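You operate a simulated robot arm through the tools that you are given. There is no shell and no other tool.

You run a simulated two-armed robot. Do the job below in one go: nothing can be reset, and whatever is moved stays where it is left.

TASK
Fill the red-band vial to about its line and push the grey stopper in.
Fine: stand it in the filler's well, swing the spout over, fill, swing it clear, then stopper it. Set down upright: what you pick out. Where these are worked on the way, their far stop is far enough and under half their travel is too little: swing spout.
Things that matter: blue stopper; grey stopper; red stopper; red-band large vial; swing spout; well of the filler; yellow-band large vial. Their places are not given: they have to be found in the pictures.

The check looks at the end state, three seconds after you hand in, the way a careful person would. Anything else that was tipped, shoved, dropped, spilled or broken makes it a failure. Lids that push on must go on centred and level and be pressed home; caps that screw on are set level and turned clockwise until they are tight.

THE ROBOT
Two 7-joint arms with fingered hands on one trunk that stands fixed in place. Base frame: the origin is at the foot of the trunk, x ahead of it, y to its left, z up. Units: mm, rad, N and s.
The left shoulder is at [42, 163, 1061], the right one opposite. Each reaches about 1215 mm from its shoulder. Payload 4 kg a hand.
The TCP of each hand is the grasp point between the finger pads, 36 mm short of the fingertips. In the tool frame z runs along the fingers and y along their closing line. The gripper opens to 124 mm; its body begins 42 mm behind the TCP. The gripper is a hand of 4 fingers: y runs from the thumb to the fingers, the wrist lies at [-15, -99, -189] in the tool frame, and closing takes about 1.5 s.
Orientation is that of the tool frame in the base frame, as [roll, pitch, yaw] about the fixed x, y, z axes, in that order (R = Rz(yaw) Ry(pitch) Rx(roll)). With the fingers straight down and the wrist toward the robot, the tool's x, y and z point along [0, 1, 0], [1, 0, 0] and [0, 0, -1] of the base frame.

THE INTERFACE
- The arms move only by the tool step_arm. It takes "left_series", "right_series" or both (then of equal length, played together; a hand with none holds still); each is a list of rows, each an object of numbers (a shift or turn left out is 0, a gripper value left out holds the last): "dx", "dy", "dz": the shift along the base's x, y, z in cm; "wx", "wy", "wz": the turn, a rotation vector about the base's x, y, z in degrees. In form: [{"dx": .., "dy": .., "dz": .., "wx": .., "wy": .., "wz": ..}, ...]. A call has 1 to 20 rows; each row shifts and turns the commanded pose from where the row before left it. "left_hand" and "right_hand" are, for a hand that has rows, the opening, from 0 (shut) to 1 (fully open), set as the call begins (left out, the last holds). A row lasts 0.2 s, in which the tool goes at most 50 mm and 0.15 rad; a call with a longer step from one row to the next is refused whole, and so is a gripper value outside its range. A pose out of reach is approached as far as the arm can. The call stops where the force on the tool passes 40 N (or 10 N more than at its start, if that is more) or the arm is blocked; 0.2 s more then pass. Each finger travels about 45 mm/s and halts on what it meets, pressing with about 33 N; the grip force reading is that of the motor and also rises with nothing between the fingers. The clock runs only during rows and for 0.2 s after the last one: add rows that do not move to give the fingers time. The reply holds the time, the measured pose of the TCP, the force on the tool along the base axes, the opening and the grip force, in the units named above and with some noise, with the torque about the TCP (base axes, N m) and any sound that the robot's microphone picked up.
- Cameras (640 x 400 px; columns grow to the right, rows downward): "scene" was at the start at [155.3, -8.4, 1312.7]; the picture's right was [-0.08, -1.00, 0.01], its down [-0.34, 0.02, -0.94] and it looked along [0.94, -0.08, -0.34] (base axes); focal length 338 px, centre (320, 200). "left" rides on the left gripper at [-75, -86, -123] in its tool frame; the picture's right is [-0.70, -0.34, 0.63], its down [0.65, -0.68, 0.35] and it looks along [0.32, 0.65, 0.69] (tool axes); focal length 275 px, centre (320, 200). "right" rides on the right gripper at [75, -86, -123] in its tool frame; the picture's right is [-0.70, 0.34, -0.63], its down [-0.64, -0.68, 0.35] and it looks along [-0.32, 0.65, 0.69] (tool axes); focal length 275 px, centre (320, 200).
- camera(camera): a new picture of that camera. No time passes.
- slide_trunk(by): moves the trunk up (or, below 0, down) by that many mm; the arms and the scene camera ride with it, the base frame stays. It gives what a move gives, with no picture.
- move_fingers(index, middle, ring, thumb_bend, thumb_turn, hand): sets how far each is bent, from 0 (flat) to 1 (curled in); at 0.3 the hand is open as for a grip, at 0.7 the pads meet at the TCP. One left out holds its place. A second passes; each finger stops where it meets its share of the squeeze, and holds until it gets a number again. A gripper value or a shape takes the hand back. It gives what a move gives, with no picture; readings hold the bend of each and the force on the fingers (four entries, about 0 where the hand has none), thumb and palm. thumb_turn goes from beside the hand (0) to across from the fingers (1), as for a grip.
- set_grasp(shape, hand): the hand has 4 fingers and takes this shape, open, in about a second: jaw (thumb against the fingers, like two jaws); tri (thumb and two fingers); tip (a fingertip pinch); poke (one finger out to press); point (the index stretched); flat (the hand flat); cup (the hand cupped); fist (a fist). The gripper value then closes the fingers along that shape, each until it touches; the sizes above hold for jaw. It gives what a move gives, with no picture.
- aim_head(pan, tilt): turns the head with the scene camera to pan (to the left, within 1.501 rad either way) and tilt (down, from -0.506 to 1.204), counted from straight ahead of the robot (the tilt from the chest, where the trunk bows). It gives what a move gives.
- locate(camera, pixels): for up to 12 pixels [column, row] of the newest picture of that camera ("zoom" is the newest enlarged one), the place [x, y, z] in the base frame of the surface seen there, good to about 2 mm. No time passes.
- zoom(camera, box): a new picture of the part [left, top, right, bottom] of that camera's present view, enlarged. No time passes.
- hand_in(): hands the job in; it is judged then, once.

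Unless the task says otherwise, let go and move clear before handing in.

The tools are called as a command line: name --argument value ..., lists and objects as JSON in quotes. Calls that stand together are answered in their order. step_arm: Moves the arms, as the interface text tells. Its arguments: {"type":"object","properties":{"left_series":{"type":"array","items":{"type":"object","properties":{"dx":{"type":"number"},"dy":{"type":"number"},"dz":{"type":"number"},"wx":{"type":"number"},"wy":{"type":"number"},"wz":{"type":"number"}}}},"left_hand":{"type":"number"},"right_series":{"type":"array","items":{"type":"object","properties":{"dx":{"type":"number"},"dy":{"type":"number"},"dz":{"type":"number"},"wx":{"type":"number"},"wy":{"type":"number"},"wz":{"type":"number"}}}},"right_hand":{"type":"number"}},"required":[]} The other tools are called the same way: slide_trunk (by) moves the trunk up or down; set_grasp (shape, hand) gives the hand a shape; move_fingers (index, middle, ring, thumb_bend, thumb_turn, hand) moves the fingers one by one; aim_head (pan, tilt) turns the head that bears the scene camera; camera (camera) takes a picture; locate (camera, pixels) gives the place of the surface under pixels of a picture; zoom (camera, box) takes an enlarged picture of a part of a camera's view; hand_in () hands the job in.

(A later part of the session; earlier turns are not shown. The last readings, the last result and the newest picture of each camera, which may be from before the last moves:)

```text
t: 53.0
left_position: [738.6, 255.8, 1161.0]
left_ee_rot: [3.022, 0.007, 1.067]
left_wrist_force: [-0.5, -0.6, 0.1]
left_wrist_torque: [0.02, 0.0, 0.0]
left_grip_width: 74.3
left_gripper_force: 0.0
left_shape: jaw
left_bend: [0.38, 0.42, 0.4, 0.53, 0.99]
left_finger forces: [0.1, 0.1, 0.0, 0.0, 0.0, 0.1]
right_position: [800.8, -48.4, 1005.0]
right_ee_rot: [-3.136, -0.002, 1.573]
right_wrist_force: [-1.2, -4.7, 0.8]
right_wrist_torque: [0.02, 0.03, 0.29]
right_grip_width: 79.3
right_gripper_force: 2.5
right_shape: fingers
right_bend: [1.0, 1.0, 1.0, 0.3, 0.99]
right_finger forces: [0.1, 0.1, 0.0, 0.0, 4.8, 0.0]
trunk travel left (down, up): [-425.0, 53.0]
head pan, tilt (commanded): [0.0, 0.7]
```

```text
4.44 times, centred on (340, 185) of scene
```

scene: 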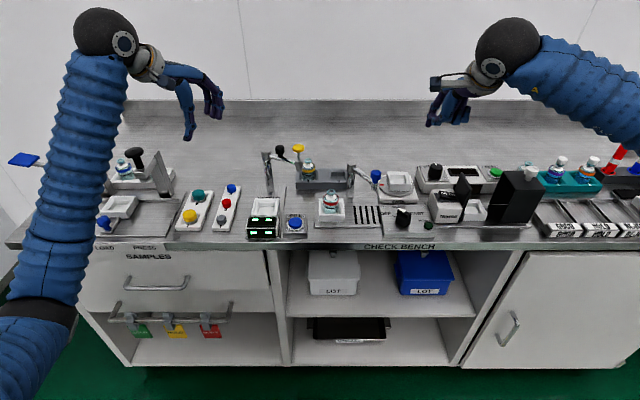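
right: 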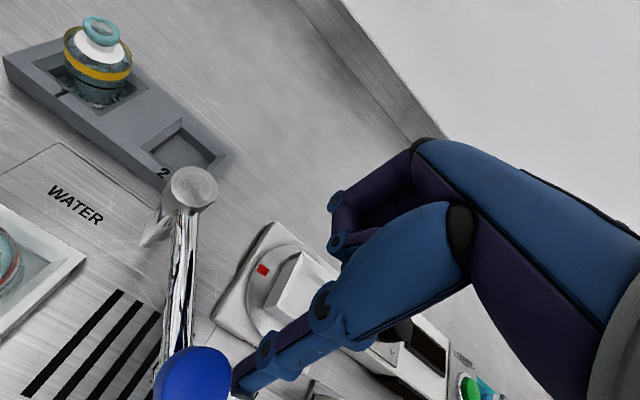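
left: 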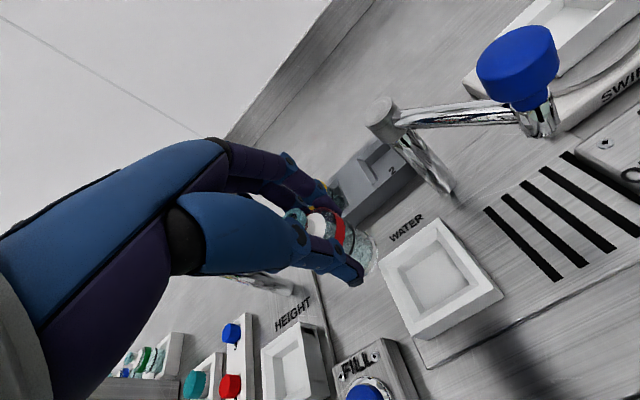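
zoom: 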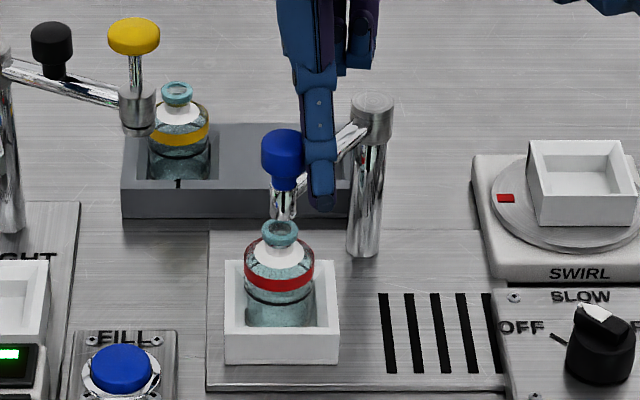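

Force is building (−4.7 N), so it's at or near the far stop. I'll nudge slightly more and measure the nozzle against the vial mouth.

step_arm --right_series '[{"dx": 0.2, "dy": 0.3}, {"dx": 0.2, "dy": 0.2}, {}]'

zoom --camera "scene" --box '[305, 155, 365, 215]'

locate --camera "zoom" --pixels '[[255, 95], [250, 140], [228, 120], [285, 125], [255, 190], [255, 215], [240, 220], [268, 220], [250, 250], [225, 235], [275, 245], [250, 262]]'

```text
t: 53.8
left_position: [736.7, 256.1, 1162.2]
left_ee_rot: [3.021, 0.006, 1.066]
left_wrist_force: [0.7, -0.7, -0.4]
left_wrist_torque: [0.05, -0.02, -0.03]
left_grip_width: 74.1
left_gripper_force: 0.1
left_shape: jaw
left_bend: [0.38, 0.42, 0.4, 0.53, 0.99]
left_finger forces: [0.0, 0.0, 0.0, 0.1, 0.0, 0.1]
right_position: [805.2, -43.3, 1005.4]
right_ee_rot: [-3.134, -0.002, 1.576]
right_wrist_force: [-10.8, -11.7, -2.1]
right_wrist_torque: [0.0, -0.08, 0.71]
right_grip_width: 80.4
right_gripper_force: 7.1
right_shape: fingers
right_bend: [1.0, 1.0, 1.0, 0.29, 1.0]
right_finger forces: [0.0, 0.0, 0.1, 0.0, 13.6, 0.0]
trunk travel left (down, up): [-425.0, 53.0]
head pan, tilt (commanded): [0.0, 0.7]
```

```text
6.67 times, centred on (335, 185) of scene
```

zoom: 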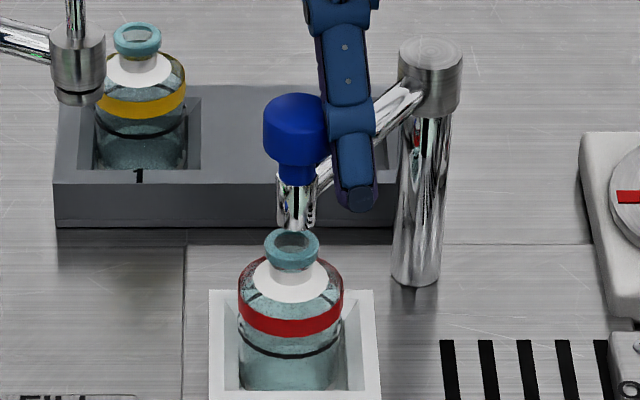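

```text
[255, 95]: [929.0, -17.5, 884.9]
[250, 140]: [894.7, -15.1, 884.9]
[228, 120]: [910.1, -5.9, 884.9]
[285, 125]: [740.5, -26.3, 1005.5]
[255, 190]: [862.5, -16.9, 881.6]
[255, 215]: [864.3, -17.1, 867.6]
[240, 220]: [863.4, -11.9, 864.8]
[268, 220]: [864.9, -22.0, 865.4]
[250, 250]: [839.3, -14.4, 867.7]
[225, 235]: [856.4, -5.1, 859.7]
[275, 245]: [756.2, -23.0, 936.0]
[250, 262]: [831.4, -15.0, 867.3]
```

locate --camera "zoom" --pixels '[[295, 105], [295, 150], [295, 200], [295, 225], [279, 215], [312, 215], [290, 258], [266, 250], [318, 250], [292, 233], [290, 245], [300, 290]]'

camera --camera "right"

```text
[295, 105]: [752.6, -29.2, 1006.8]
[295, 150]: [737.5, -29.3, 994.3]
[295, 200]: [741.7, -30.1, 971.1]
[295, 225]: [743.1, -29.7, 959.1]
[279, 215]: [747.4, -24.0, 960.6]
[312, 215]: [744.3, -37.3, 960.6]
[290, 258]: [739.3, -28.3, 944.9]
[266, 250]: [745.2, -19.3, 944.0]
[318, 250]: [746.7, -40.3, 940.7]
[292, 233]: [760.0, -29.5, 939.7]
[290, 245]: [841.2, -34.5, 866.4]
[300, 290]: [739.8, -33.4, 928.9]
```

```text
taken
```

right: 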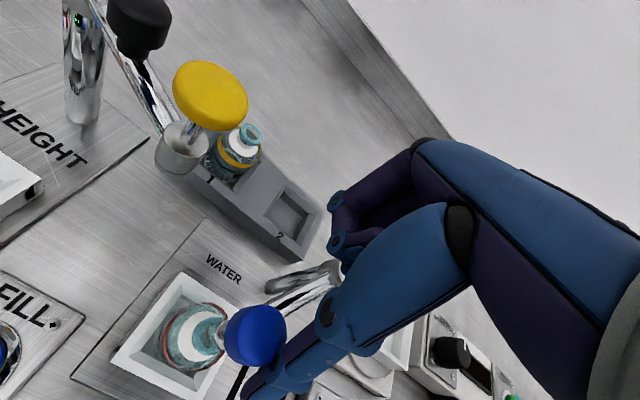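

The nozzle (centre ≈(750.5,-30.3)) is right over the vial mouth (≈(750,-30)), and the spout is at its stop. I'll back the right thumb off and return to the earlier viewing pose.

step_arm --right_series '[{"dx": -0.6, "dy": -0.8}, {"dx": -0.6, "dy": -0.8}, {"dx": -0.6, "dy": -0.8}, {"dx": -0.6, "dy": -0.8}, {"dz": 3}, {"dz": 3}, {"dz": 3}, {"dx": -1.2, "dy": -2, "dz": 1.6, "wz": 4.4}, {"dx": -1.2, "dy": -2, "dz": 1.6, "wz": 4.4}, {"dx": -1.2, "dy": -2, "dz": 1.6, "wz": 4.4}, {"dx": -1.2, "dy": -2, "dz": 1.6, "wz": 4.4}, {"dx": -1.2, "dy": -2, "dz": 1.6, "wz": 4.4}, {"dx": -1.2, "dy": -2, "dz": 1.6, "wz": 4.4}, {"dx": -1.2, "dy": -2, "dz": 1.6, "wz": 4.4}, {"dx": -1.2, "dy": -2, "dz": 1.6, "wz": 4.4}, {"dx": -1.2, "dy": -2, "dz": 1.6, "wz": 4.4}, {"dx": -1.2, "dy": -1.5, "dz": 1.6, "wz": 4.4}, {}]'

camera --camera "right"

zoom --camera "scene" --box '[280, 150, 390, 240]'

```text
t: 57.6
left_position: [738.7, 256.5, 1162.6]
left_ee_rot: [3.02, 0.004, 1.067]
left_wrist_force: [0.4, -0.1, 0.4]
left_wrist_torque: [-0.01, -0.02, 0.0]
left_grip_width: 74.2
left_gripper_force: 0.0
left_shape: jaw
left_bend: [0.38, 0.42, 0.4, 0.53, 0.99]
left_finger forces: [0.0, 0.0, 0.1, 0.0, 0.1, 0.1]
right_position: [660.3, -271.9, 1252.5]
right_ee_rot: [-3.134, -0.002, 2.345]
right_wrist_force: [-0.1, -0.1, 0.4]
right_wrist_torque: [-0.01, 0.01, 0.01]
right_grip_width: 79.0
right_gripper_force: 0.0
right_shape: fingers
right_bend: [1.0, 1.0, 1.0, 0.3, 0.98]
right_finger forces: [0.0, 0.1, 0.1, 0.1, 0.1, 0.0]
trunk travel left (down, up): [-425.0, 53.0]
head pan, tilt (commanded): [0.0, 0.7]
```

```text
taken
```

right: 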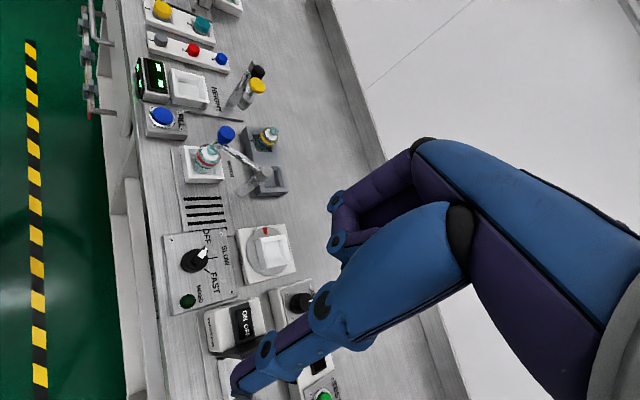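

```text
4.44 times, centred on (335, 195) of scene
```

zoom: 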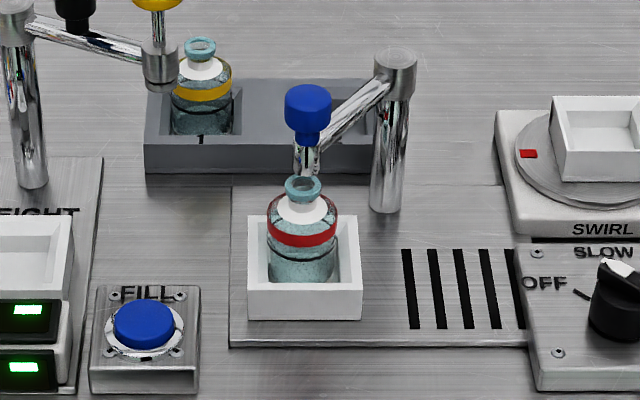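

The spout stays over the vial. Now for the FILL button: I'll curl the left fingers and use the thumb as a poker, then measure both the button and the thumb tip.

move_fingers --hand "left" --index 1 --middle 1 --ring 1 --thumb_bend 0.45 --thumb_turn 1

zoom --camera "scene" --box '[270, 195, 330, 245]'

locate --camera "zoom" --pixels '[[320, 170], [275, 210], [280, 200], [240, 210], [315, 210], [278, 180], [278, 240], [278, 262], [200, 170], [355, 300], [278, 215]]'

zoom --camera "scene" --box '[130, 40, 250, 160]'

```text
t: 58.6
left_position: [738.4, 256.6, 1161.3]
left_ee_rot: [3.021, 0.005, 1.069]
left_wrist_force: [1.2, -0.3, 0.0]
left_wrist_torque: [0.0, -0.03, -0.01]
left_grip_width: 71.3
left_gripper_force: 0.1
left_shape: fingers
left_bend: [1.0, 1.0, 1.0, 0.45, 0.99]
left_finger forces: [0.1, 0.1, 0.0, 0.0, 0.0, 0.0]
right_position: [659.5, -270.4, 1254.4]
right_ee_rot: [-3.136, -0.003, 2.343]
right_wrist_force: [-0.1, -0.1, 0.2]
right_wrist_torque: [-0.01, -0.01, 0.01]
right_grip_width: 79.0
right_gripper_force: 0.0
right_shape: fingers
right_bend: [1.0, 1.0, 1.0, 0.3, 0.98]
right_finger forces: [0.1, 0.1, 0.0, 0.1, 0.1, 0.0]
trunk travel left (down, up): [-425.0, 53.0]
head pan, tilt (commanded): [0.0, 0.7]
```

```text
8.00 times, centred on (300, 220) of scene
```

zoom: 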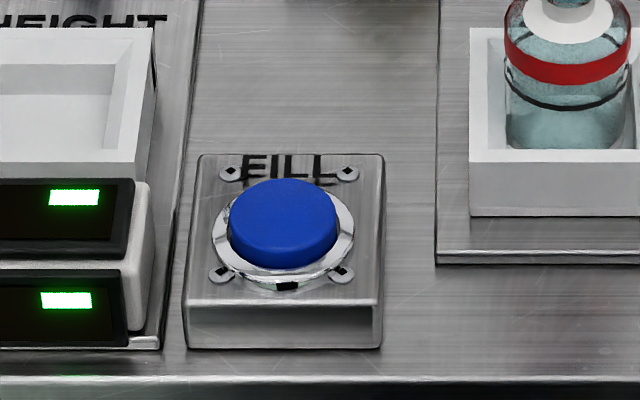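

```text
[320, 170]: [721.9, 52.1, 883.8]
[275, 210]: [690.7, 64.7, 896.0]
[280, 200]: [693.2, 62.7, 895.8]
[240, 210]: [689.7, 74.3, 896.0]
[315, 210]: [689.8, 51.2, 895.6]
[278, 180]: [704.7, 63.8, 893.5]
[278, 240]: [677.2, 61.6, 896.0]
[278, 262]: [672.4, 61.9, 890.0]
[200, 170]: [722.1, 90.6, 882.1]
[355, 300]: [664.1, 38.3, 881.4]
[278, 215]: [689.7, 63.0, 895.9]
```

```text
3.33 times, centred on (190, 100) of scene
```

zoom: 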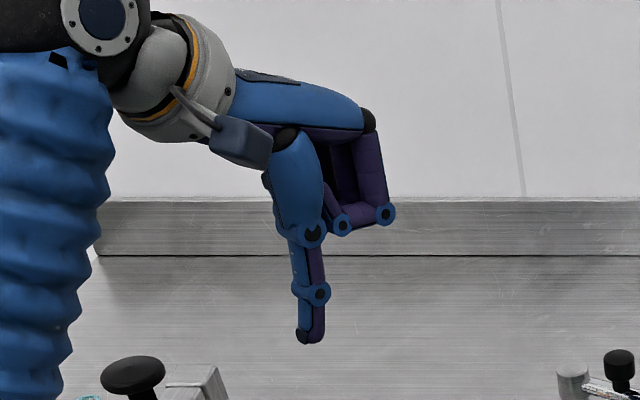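

zoom --camera "scene" --box '[160, 90, 220, 150]'

locate --camera "zoom" --pixels '[[300, 250], [305, 265], [320, 265], [310, 230], [300, 200], [320, 180], [295, 150], [380, 60], [410, 50], [450, 20], [320, 274]]'

```text
6.67 times, centred on (190, 120) of scene
```

zoom: 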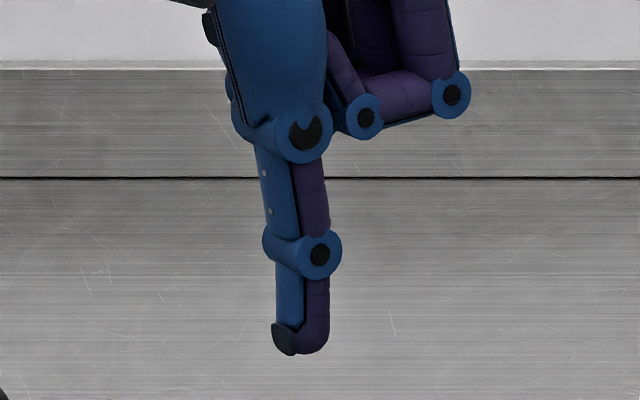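

```text
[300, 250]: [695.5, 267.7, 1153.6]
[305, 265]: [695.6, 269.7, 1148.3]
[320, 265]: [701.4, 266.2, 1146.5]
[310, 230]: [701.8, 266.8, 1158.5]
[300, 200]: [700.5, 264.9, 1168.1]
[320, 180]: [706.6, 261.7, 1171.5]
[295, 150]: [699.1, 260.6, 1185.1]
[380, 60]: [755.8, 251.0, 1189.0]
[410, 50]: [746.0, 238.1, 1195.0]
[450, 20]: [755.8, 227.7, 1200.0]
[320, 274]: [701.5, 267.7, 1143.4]
```

locate --camera "zoom" --pixels '[[290, 340], [315, 345], [315, 320], [285, 300], [310, 352], [285, 330], [325, 300], [365, 135], [450, 115]]'

```text
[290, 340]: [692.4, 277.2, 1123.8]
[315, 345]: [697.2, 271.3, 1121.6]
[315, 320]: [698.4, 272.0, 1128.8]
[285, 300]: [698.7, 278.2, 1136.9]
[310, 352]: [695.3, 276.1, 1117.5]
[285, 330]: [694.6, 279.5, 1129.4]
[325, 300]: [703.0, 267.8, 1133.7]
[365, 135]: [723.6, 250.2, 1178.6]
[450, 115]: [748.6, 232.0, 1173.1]
```

Button centre is (689,63) with top z≈896; the left thumb tip is at TCP+(-37,+17,-44). I'll move the thumb over the button and down to ~12 mm above it.

step_arm --left_series '[{"dx": -0.2, "dy": -3.5}, {"dx": -0.2, "dy": -3.5}, {"dx": -0.2, "dy": -3.5}, {"dx": -0.2, "dy": -3.5}, {"dx": -0.2, "dy": -3.5}, {"dx": -0.2, "dy": -3.5}, {"dz": -4}, {"dz": -4}, {"dz": -4}, {"dz": -3}, {"dz": -3}, {"dz": -2.5}, {}]'

zoom --camera "scene" --box '[250, 150, 370, 250]'

zoom --camera "right" --box '[120, 60, 280, 200]'

camera --camera "left"

```text
t: 61.4
left_position: [723.8, 48.4, 956.4]
left_ee_rot: [3.022, 0.006, 1.067]
left_wrist_force: [0.6, -0.6, 0.5]
left_wrist_torque: [-0.02, 0.02, 0.0]
left_grip_width: 71.3
left_gripper_force: 0.0
left_shape: fingers
left_bend: [1.0, 1.0, 1.0, 0.45, 0.99]
left_finger forces: [0.0, 0.0, 0.0, 0.0, 0.1, 0.0]
right_position: [661.3, -270.3, 1253.8]
right_ee_rot: [-3.136, -0.002, 2.343]
right_wrist_force: [0.2, -1.0, 0.3]
right_wrist_torque: [-0.01, -0.03, 0.02]
right_grip_width: 79.1
right_gripper_force: 0.0
right_shape: fingers
right_bend: [1.0, 1.0, 1.0, 0.3, 0.98]
right_finger forces: [0.0, 0.1, 0.1, 0.0, 0.1, 0.0]
trunk travel left (down, up): [-425.0, 53.0]
head pan, tilt (commanded): [0.0, 0.7]
```

```text
4.00 times, centred on (310, 200) of scene
```

zoom: 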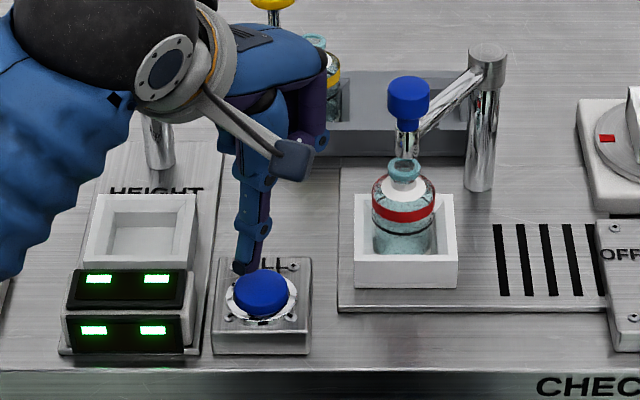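

```text
2.86 times, centred on (200, 130) of right
```

zoom: 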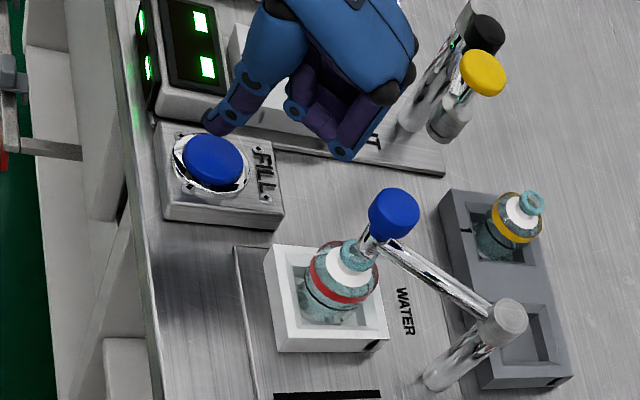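

```text
taken
```

left: 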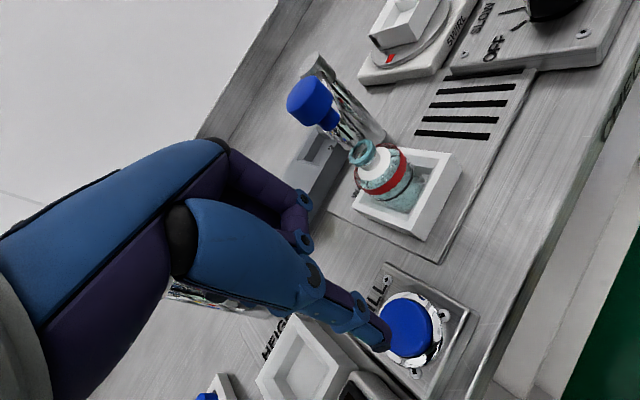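

The thumb tip is a bit behind/left of the button centre. I'll measure it.

zoom --camera "scene" --box '[280, 195, 330, 240]'

locate --camera "zoom" --pixels '[[145, 160], [150, 190], [165, 185], [165, 160], [185, 130], [230, 230], [230, 250]]'

zoom --camera "left" --box '[330, 260, 470, 380]'

locate --camera "zoom" --pixels '[[250, 220], [270, 200], [245, 240], [330, 220], [380, 220], [300, 220], [200, 200]]'

```text
8.89 times, centred on (305, 218) of scene
```

zoom: 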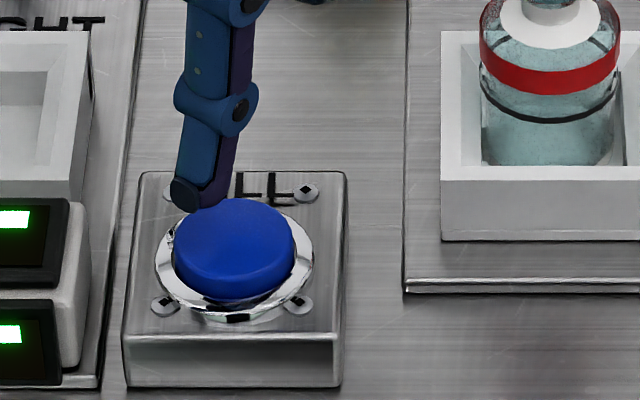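

```text
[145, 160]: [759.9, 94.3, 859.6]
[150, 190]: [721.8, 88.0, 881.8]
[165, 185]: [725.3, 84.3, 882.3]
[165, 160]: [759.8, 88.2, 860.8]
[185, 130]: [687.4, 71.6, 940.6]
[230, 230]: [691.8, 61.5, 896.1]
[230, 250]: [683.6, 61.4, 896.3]
```

```text
3.33 times, centred on (400, 320) of left
```

zoom: 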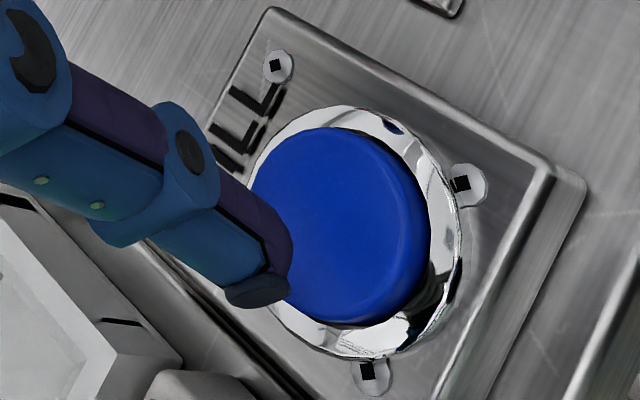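

```text
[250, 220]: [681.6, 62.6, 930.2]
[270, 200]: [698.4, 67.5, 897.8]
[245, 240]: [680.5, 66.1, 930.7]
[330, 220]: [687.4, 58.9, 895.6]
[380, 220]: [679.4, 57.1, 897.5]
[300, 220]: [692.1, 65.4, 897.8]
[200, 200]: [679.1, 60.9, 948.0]
```

The thumb tip is over the button (≈(686,65)). I'll lower gently to contact in small steps, watching force and any sound.

step_arm --left_series '[{"dz": -0.5}, {"dz": -0.4}, {"dz": -0.3}]'

zoom --camera "scene" --box '[280, 195, 330, 240]'

zoom --camera "left" --box '[330, 120, 470, 260]'

```text
t: 62.2
left_position: [724.6, 47.8, 943.3]
left_ee_rot: [3.022, 0.006, 1.067]
left_wrist_force: [0.1, 0.1, -0.5]
left_wrist_torque: [-0.03, -0.02, 0.01]
left_grip_width: 71.1
left_gripper_force: 0.0
left_shape: fingers
left_bend: [1.0, 1.0, 1.0, 0.45, 0.99]
left_finger forces: [0.0, 0.0, 0.1, 0.0, 0.0, 0.1]
right_position: [661.4, -270.8, 1254.5]
right_ee_rot: [-3.134, -0.002, 2.343]
right_wrist_force: [-0.6, 0.9, -0.2]
right_wrist_torque: [-0.02, -0.01, 0.0]
right_grip_width: 79.0
right_gripper_force: 0.1
right_shape: fingers
right_bend: [1.0, 1.0, 1.0, 0.3, 0.98]
right_finger forces: [0.0, 0.0, 0.0, 0.0, 0.0, 0.1]
trunk travel left (down, up): [-425.0, 53.0]
head pan, tilt (commanded): [0.0, 0.7]
```

```text
8.89 times, centred on (305, 218) of scene
```

zoom: 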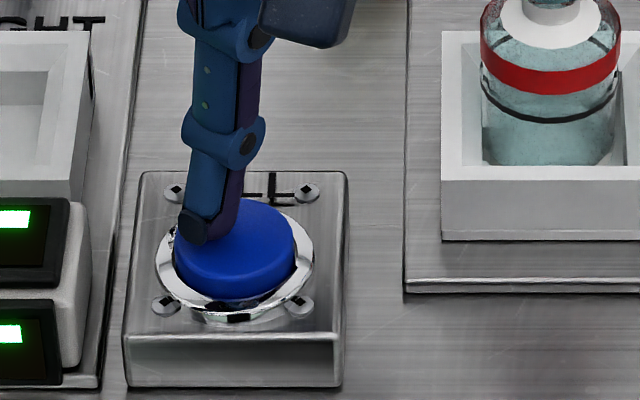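

```text
2.86 times, centred on (400, 190) of left
```

zoom: 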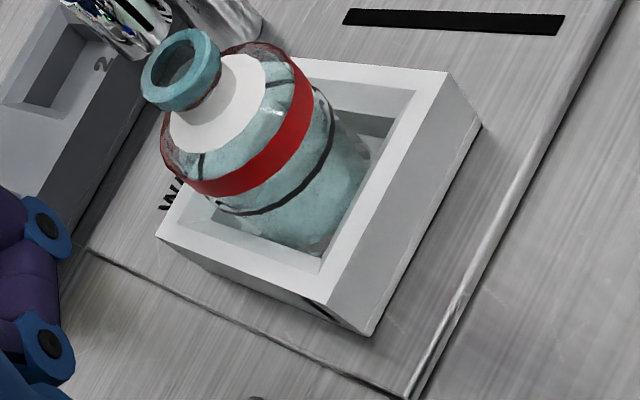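

The tip is ~10 mm left of the button's centre; I'll shift right 9 mm then press down in 2 mm steps.

step_arm --left_series '[{"dy": -0.9}, {"dz": -0.2}, {"dz": -0.2}]'

zoom --camera "scene" --box '[280, 195, 330, 240]'

```text
t: 63.0
left_position: [724.3, 38.4, 940.2]
left_ee_rot: [3.021, 0.006, 1.068]
left_wrist_force: [-0.1, 0.5, -0.4]
left_wrist_torque: [0.0, 0.05, 0.01]
left_grip_width: 71.1
left_gripper_force: 0.8
left_shape: fingers
left_bend: [1.0, 1.0, 1.0, 0.45, 0.99]
left_finger forces: [0.1, 0.0, 0.0, 0.1, 0.3, 0.0]
right_position: [660.6, -270.8, 1254.3]
right_ee_rot: [-3.135, -0.002, 2.342]
right_wrist_force: [0.1, 0.2, -0.7]
right_wrist_torque: [0.0, 0.05, 0.01]
right_grip_width: 79.0
right_gripper_force: 0.1
right_shape: fingers
right_bend: [1.0, 1.0, 1.0, 0.3, 0.98]
right_finger forces: [0.1, 0.0, 0.1, 0.0, 0.0, 0.0]
trunk travel left (down, up): [-425.0, 53.0]
head pan, tilt (commanded): [0.0, 0.7]
```

```text
8.89 times, centred on (305, 218) of scene
```

zoom: 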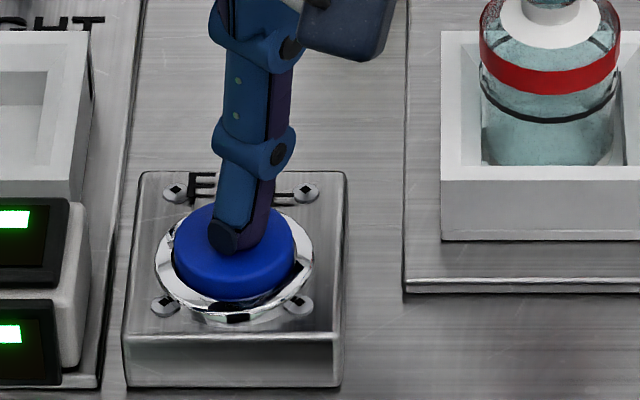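

Centred and just touching. Now pressing 2 mm at a time.

step_arm --left_series '[{"dz": -0.2}]'

zoom --camera "left" --box '[320, 100, 480, 260]'

step_arm --left_series '[{"dz": -0.2}]'

zoom --camera "left" --box '[320, 100, 480, 260]'

```text
t: 63.4
left_position: [723.8, 38.5, 937.8]
left_ee_rot: [3.019, 0.006, 1.068]
left_wrist_force: [-0.6, -1.0, 0.7]
left_wrist_torque: [-0.01, 0.05, 0.04]
left_grip_width: 71.2
left_gripper_force: 0.8
left_shape: fingers
left_bend: [1.0, 1.0, 1.0, 0.45, 0.99]
left_finger forces: [0.0, 0.0, 0.0, 0.0, 1.4, 0.0]
right_position: [659.7, -270.4, 1254.7]
right_ee_rot: [-3.134, -0.001, 2.342]
right_wrist_force: [0.1, 0.6, -0.4]
right_wrist_torque: [0.01, 0.02, 0.03]
right_grip_width: 79.0
right_gripper_force: 0.1
right_shape: fingers
right_bend: [1.0, 1.0, 1.0, 0.3, 0.98]
right_finger forces: [0.1, 0.0, 0.1, 0.0, 0.0, 0.1]
trunk travel left (down, up): [-425.0, 53.0]
head pan, tilt (commanded): [0.0, 0.7]
```

```text
2.50 times, centred on (400, 180) of left
```

zoom: 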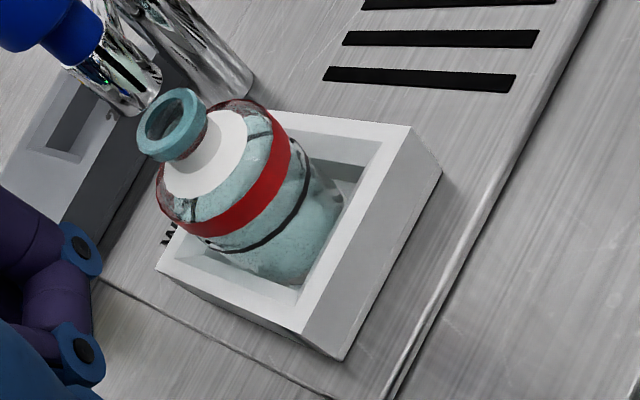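

```text
t: 63.8
left_position: [723.4, 40.2, 937.0]
left_ee_rot: [3.02, 0.005, 1.068]
left_wrist_force: [0.2, -0.4, 2.2]
left_wrist_torque: [-0.01, 0.1, 0.04]
left_grip_width: 71.6
left_gripper_force: 1.3
left_shape: fingers
left_bend: [1.0, 1.0, 1.0, 0.45, 0.99]
left_finger forces: [0.0, 0.0, 0.0, 0.0, 2.6, 0.0]
right_position: [659.9, -270.5, 1255.4]
right_ee_rot: [-3.137, -0.002, 2.343]
right_wrist_force: [-0.2, -0.1, -0.4]
right_wrist_torque: [0.03, 0.0, -0.03]
right_grip_width: 79.0
right_gripper_force: 0.0
right_shape: fingers
right_bend: [1.0, 1.0, 1.0, 0.3, 0.98]
right_finger forces: [0.1, 0.0, 0.0, 0.1, 0.1, 0.0]
trunk travel left (down, up): [-425.0, 53.0]
head pan, tilt (commanded): [0.0, 0.7]
heard: click
```

```text
2.50 times, centred on (400, 180) of left
```

zoom: 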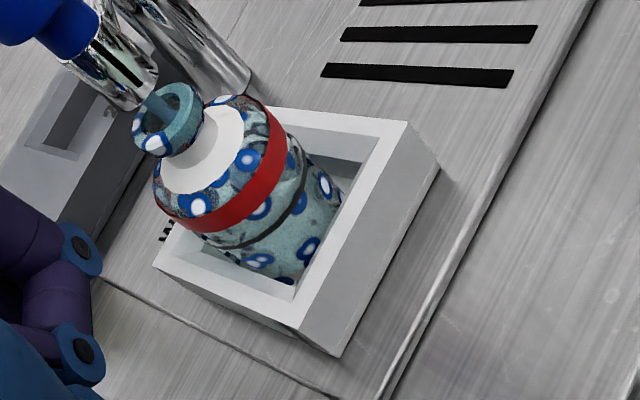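

Heard a click and blue liquid is running into the mouth. I'll zoom closely to read the level before letting more time pass.

zoom --camera "left" --box '[345, 130, 415, 200]'

zoom --camera "scene" --box '[315, 175, 350, 220]'

zoom --camera "right" --box '[180, 120, 250, 190]'

```text
5.71 times, centred on (380, 165) of left
```

zoom: 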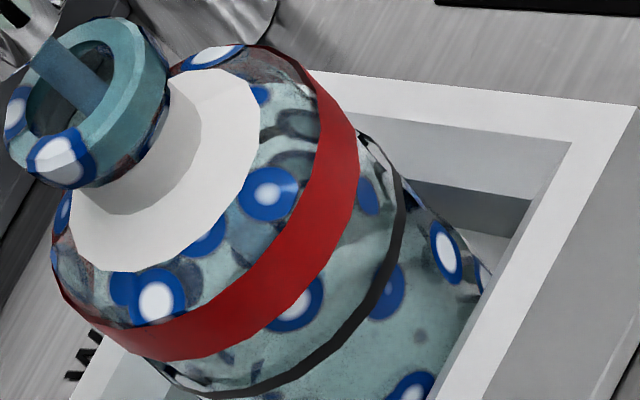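

```text
8.89 times, centred on (332, 198) of scene
```

zoom: 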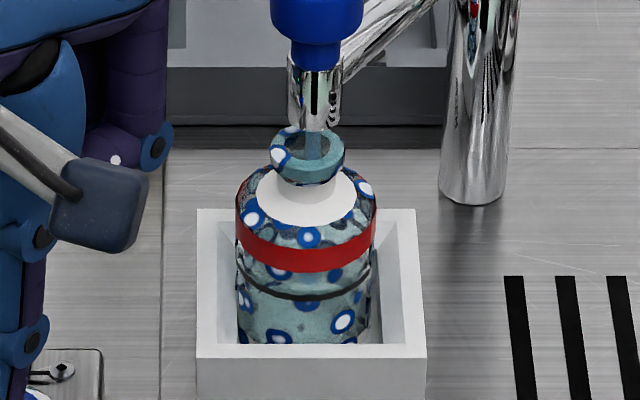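

```text
5.71 times, centred on (215, 155) of right
```

zoom: 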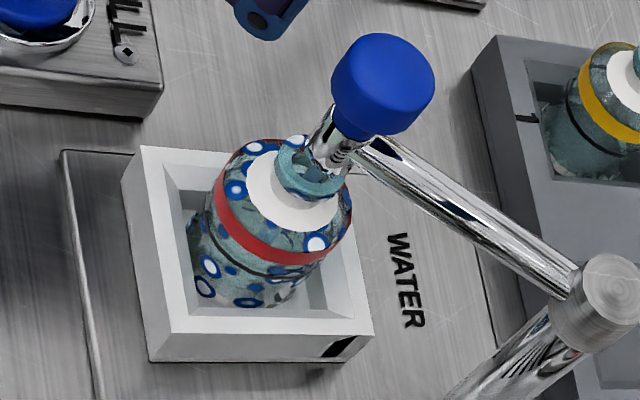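

The stream runs from the nozzle into the mouth; no level visible yet. I'll hold for short intervals and watch.

step_arm --left_series '[{}]'

zoom --camera "scene" --box '[315, 175, 350, 220]'

zoom --camera "left" --box '[345, 130, 415, 200]'

```text
t: 64.2
left_position: [723.6, 40.3, 936.4]
left_ee_rot: [3.021, 0.004, 1.067]
left_wrist_force: [-0.2, -1.7, 3.1]
left_wrist_torque: [0.0, 0.08, 0.01]
left_grip_width: 71.0
left_gripper_force: 1.6
left_shape: fingers
left_bend: [1.0, 1.0, 1.0, 0.45, 0.99]
left_finger forces: [0.1, 0.0, 0.0, 0.0, 2.5, 0.0]
right_position: [660.1, -271.1, 1253.7]
right_ee_rot: [-3.135, -0.002, 2.342]
right_wrist_force: [0.0, 0.7, 0.0]
right_wrist_torque: [-0.01, 0.01, 0.0]
right_grip_width: 79.1
right_gripper_force: 0.1
right_shape: fingers
right_bend: [1.0, 1.0, 1.0, 0.3, 0.98]
right_finger forces: [0.0, 0.0, 0.0, 0.0, 0.0, 0.1]
trunk travel left (down, up): [-425.0, 53.0]
head pan, tilt (commanded): [0.0, 0.7]
```

```text
8.89 times, centred on (332, 198) of scene
```

zoom: 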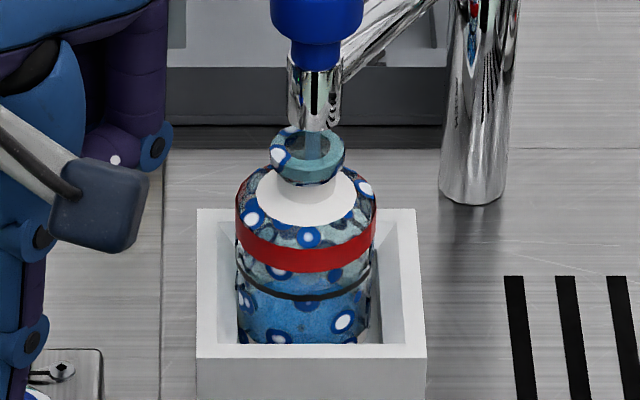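

```text
5.71 times, centred on (380, 165) of left
```

zoom: 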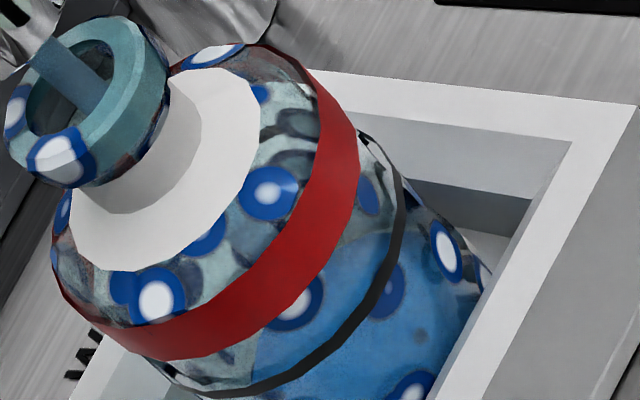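

The level rises fast: blue now fills the lower body. I'll judge the level against the black line before doing anything that takes time.

zoom --camera "scene" --box '[322, 188, 347, 214]'

zoom --camera "right" --box '[195, 135, 235, 175]'

zoom --camera "left" --box '[360, 145, 410, 195]'

```text
15.38 times, centred on (334, 201) of scene
```

zoom: 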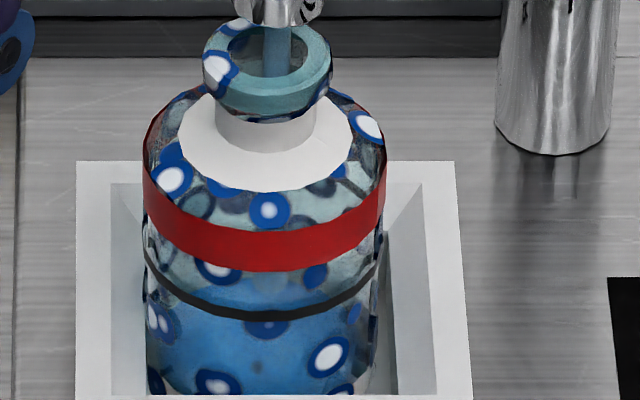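

```text
10.00 times, centred on (215, 155) of right
```

zoom: 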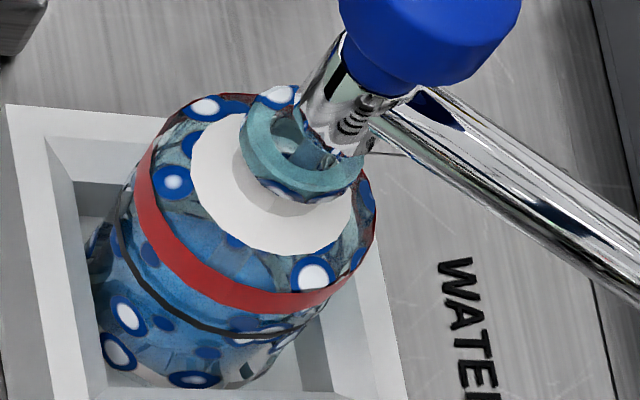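

```text
8.00 times, centred on (385, 170) of left
```

zoom: 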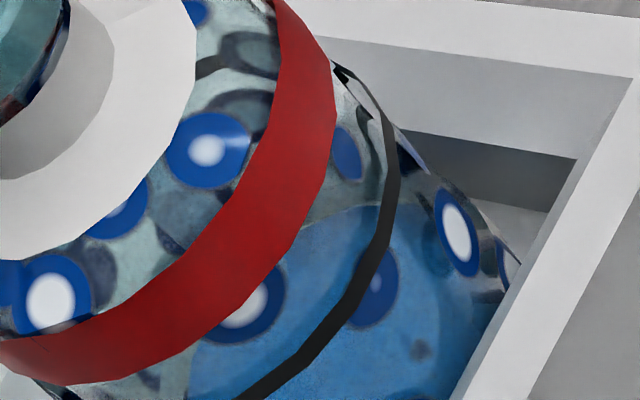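

By geometry, the arc-shaped top of the blue (scene zoom y≈278) is the far edge of a surface only ~4 mm above the base, about 30 mm below the line. So I'll continue holding, about 1 s at a time.

step_arm --left_series '[{}, {}, {}, {}]'

zoom --camera "scene" --box '[322, 188, 347, 214]'

zoom --camera "left" --box '[345, 130, 415, 200]'

```text
t: 65.2
left_position: [723.1, 39.0, 936.6]
left_ee_rot: [3.021, 0.005, 1.068]
left_wrist_force: [0.2, -0.6, 2.6]
left_wrist_torque: [0.02, 0.1, 0.01]
left_grip_width: 71.3
left_gripper_force: 1.1
left_shape: fingers
left_bend: [1.0, 1.0, 1.0, 0.45, 0.99]
left_finger forces: [0.0, 0.0, 0.0, 0.1, 2.6, 0.0]
right_position: [660.3, -272.3, 1253.3]
right_ee_rot: [-3.137, -0.001, 2.342]
right_wrist_force: [-0.2, -0.2, -0.1]
right_wrist_torque: [0.02, -0.01, 0.01]
right_grip_width: 78.9
right_gripper_force: 0.1
right_shape: fingers
right_bend: [1.0, 1.0, 1.0, 0.3, 0.98]
right_finger forces: [0.0, 0.0, 0.0, 0.1, 0.0, 0.1]
trunk travel left (down, up): [-425.0, 53.0]
head pan, tilt (commanded): [0.0, 0.7]
```

```text
15.38 times, centred on (334, 201) of scene
```

zoom: 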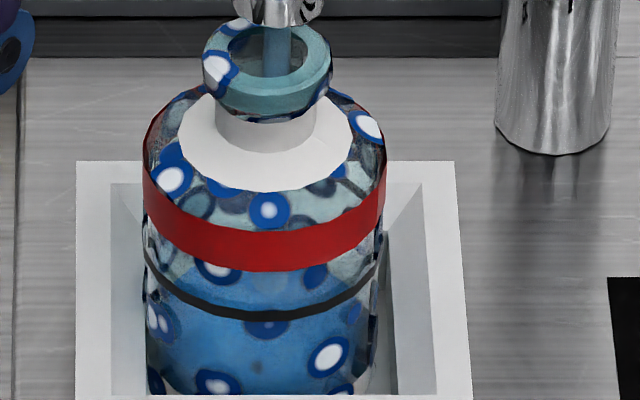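

```text
5.71 times, centred on (380, 165) of left
```

zoom: 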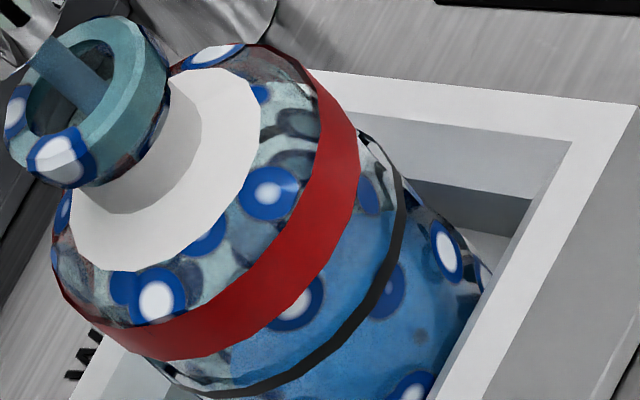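

The level is rising ~4–5 mm/s (far edge moved up ~16 px), still well below the line. Holding another second.

step_arm --left_series '[{}, {}, {}, {}]'

zoom --camera "scene" --box '[322, 188, 347, 214]'

zoom --camera "left" --box '[345, 130, 415, 200]'

```text
t: 66.2
left_position: [724.5, 39.5, 936.3]
left_ee_rot: [3.019, 0.004, 1.067]
left_wrist_force: [0.9, -0.3, 2.3]
left_wrist_torque: [0.02, 0.09, 0.05]
left_grip_width: 71.4
left_gripper_force: 1.0
left_shape: fingers
left_bend: [1.0, 1.0, 1.0, 0.45, 0.99]
left_finger forces: [0.1, 0.0, 0.0, 0.0, 2.5, 0.1]
right_position: [660.6, -270.6, 1254.2]
right_ee_rot: [-3.135, -0.001, 2.342]
right_wrist_force: [0.0, -0.1, 0.2]
right_wrist_torque: [0.03, -0.01, -0.04]
right_grip_width: 79.3
right_gripper_force: 0.0
right_shape: fingers
right_bend: [1.0, 1.0, 1.0, 0.3, 0.98]
right_finger forces: [0.1, 0.0, 0.0, 0.0, 0.1, 0.0]
trunk travel left (down, up): [-425.0, 53.0]
head pan, tilt (commanded): [0.0, 0.7]
```

```text
15.38 times, centred on (334, 201) of scene
```

zoom: 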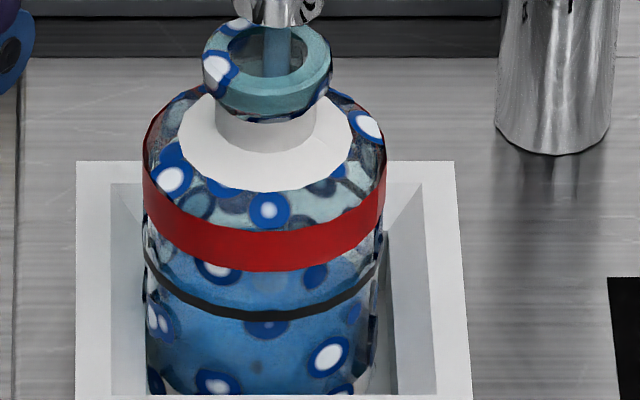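

```text
5.71 times, centred on (380, 165) of left
```

zoom: 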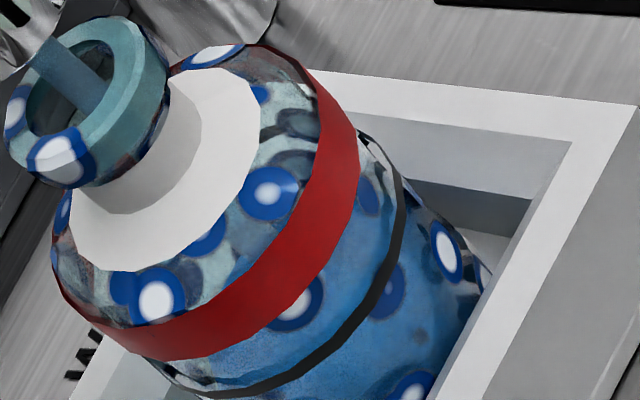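

The far edge is now behind the band; I estimate the surface ~15 mm below the line. Holding ~0.8 s more and checking.

step_arm --left_series '[{}, {}, {}]'

zoom --camera "scene" --box '[325, 195, 345, 212]'

zoom --camera "left" --box '[345, 130, 415, 200]'

zoom --camera "right" --box '[195, 135, 235, 175]'

```text
t: 67.0
left_position: [723.8, 39.8, 936.0]
left_ee_rot: [3.019, 0.005, 1.067]
left_wrist_force: [0.1, -0.3, 3.4]
left_wrist_torque: [0.01, 0.12, 0.01]
left_grip_width: 71.4
left_gripper_force: 1.6
left_shape: fingers
left_bend: [1.0, 1.0, 1.0, 0.45, 0.99]
left_finger forces: [0.0, 0.0, 0.0, 0.0, 2.6, 0.0]
right_position: [659.8, -270.5, 1253.9]
right_ee_rot: [-3.135, -0.001, 2.341]
right_wrist_force: [-0.4, -0.4, -0.4]
right_wrist_torque: [0.01, -0.02, 0.02]
right_grip_width: 79.0
right_gripper_force: 0.1
right_shape: fingers
right_bend: [1.0, 1.0, 1.0, 0.3, 0.98]
right_finger forces: [0.0, 0.1, 0.0, 0.0, 0.1, 0.0]
trunk travel left (down, up): [-425.0, 53.0]
head pan, tilt (commanded): [0.0, 0.7]
```

```text
16.00 times, centred on (335, 204) of scene
```

zoom: 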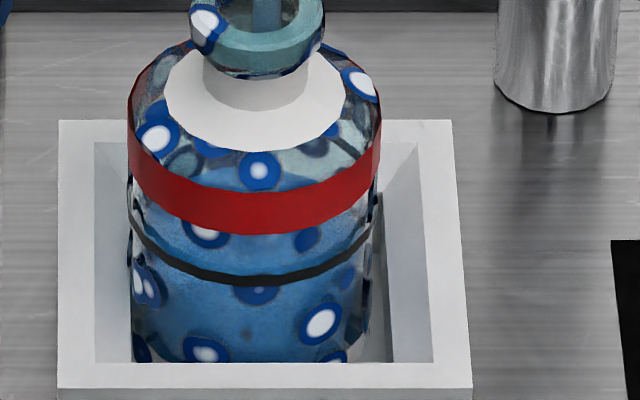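

```text
5.71 times, centred on (380, 165) of left
```

zoom: 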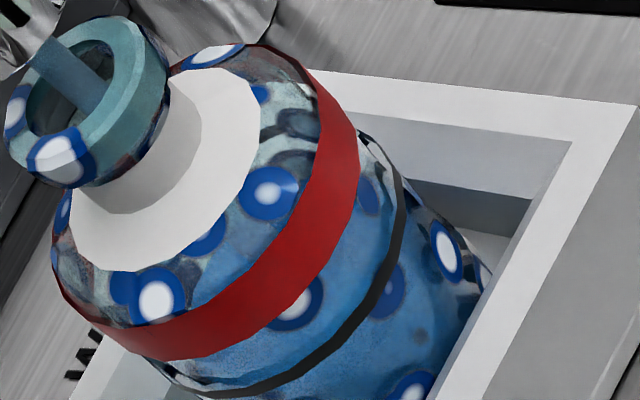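

```text
10.00 times, centred on (215, 155) of right
```

zoom: 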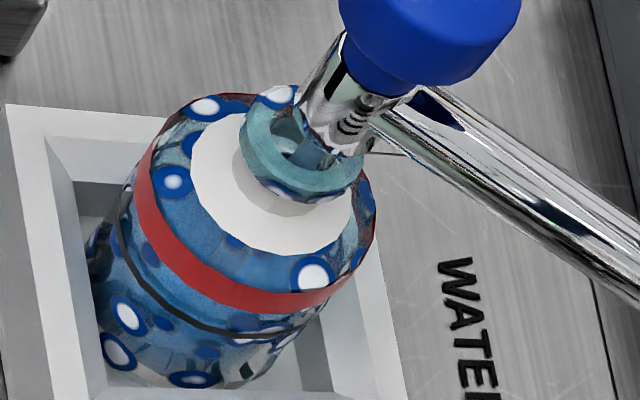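

zoom --camera "scene" --box '[326, 196, 344, 210]'

zoom --camera "left" --box '[350, 150, 390, 190]'

```text
16.00 times, centred on (335, 203) of scene
```

zoom: 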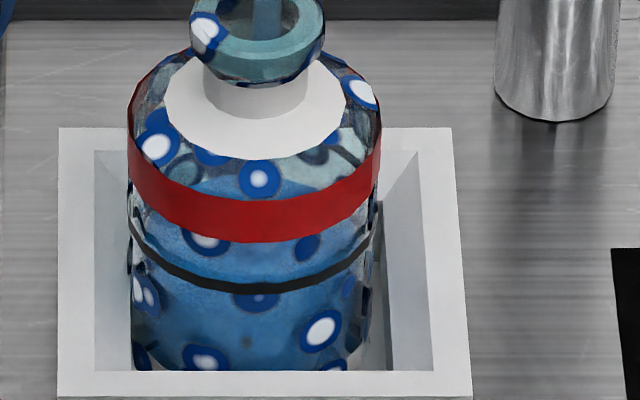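

```text
10.00 times, centred on (370, 170) of left
```

zoom: 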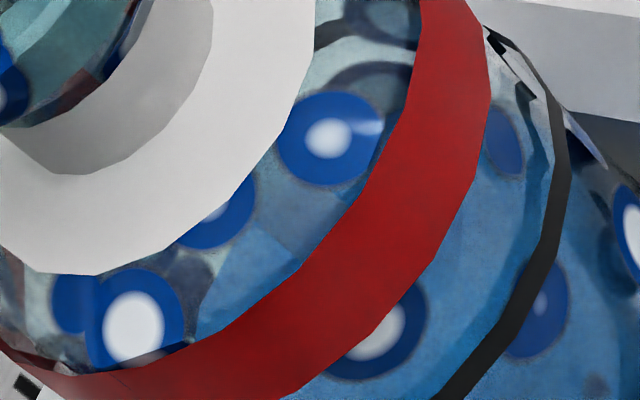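

I'll probe the liquid surface height directly with locate on blue pixels above and below the line.

zoom --camera "scene" --box '[326, 196, 344, 210]'

locate --camera "zoom" --pixels '[[255, 255], [270, 260], [240, 260], [290, 255], [220, 265], [260, 275], [255, 310], [240, 330], [290, 340], [270, 350], [290, 190], [230, 190]]'

zoom --camera "left" --box '[350, 150, 390, 190]'

locate --camera "zoom" --pixels '[[420, 280], [450, 250], [480, 200], [400, 330], [430, 340], [500, 260], [250, 280], [270, 250], [600, 250], [580, 350], [500, 380], [540, 320]]'

```text
16.00 times, centred on (335, 203) of scene
```

zoom: 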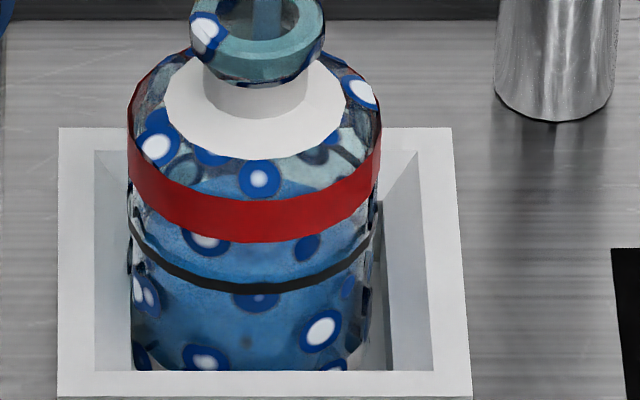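

```text
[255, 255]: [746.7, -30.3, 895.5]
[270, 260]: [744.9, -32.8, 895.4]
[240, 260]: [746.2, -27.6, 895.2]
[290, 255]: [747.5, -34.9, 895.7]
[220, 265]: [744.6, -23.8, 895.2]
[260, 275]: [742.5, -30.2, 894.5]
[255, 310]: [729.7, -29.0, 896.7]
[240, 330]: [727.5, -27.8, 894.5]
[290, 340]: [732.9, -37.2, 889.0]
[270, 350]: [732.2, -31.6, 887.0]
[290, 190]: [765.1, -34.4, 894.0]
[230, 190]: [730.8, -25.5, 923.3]
```

```text
10.00 times, centred on (370, 170) of left
```

zoom: 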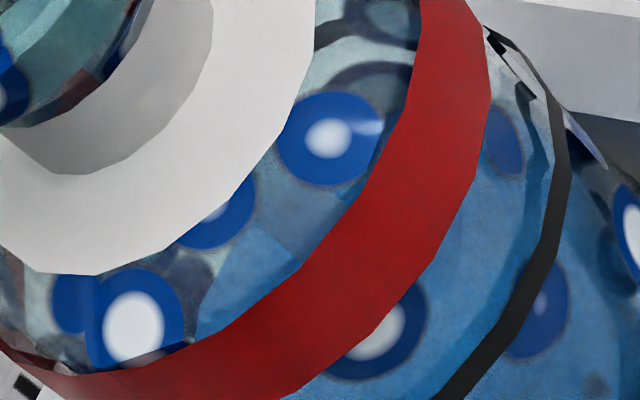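

```text
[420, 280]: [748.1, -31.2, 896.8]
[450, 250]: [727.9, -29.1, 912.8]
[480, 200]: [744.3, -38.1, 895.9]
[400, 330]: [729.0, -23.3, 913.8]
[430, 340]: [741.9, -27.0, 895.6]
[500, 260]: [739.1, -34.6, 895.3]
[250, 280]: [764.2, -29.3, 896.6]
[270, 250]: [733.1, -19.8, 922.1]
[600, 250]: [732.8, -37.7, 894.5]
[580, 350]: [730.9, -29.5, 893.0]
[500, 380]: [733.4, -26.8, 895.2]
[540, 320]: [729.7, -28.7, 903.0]
```

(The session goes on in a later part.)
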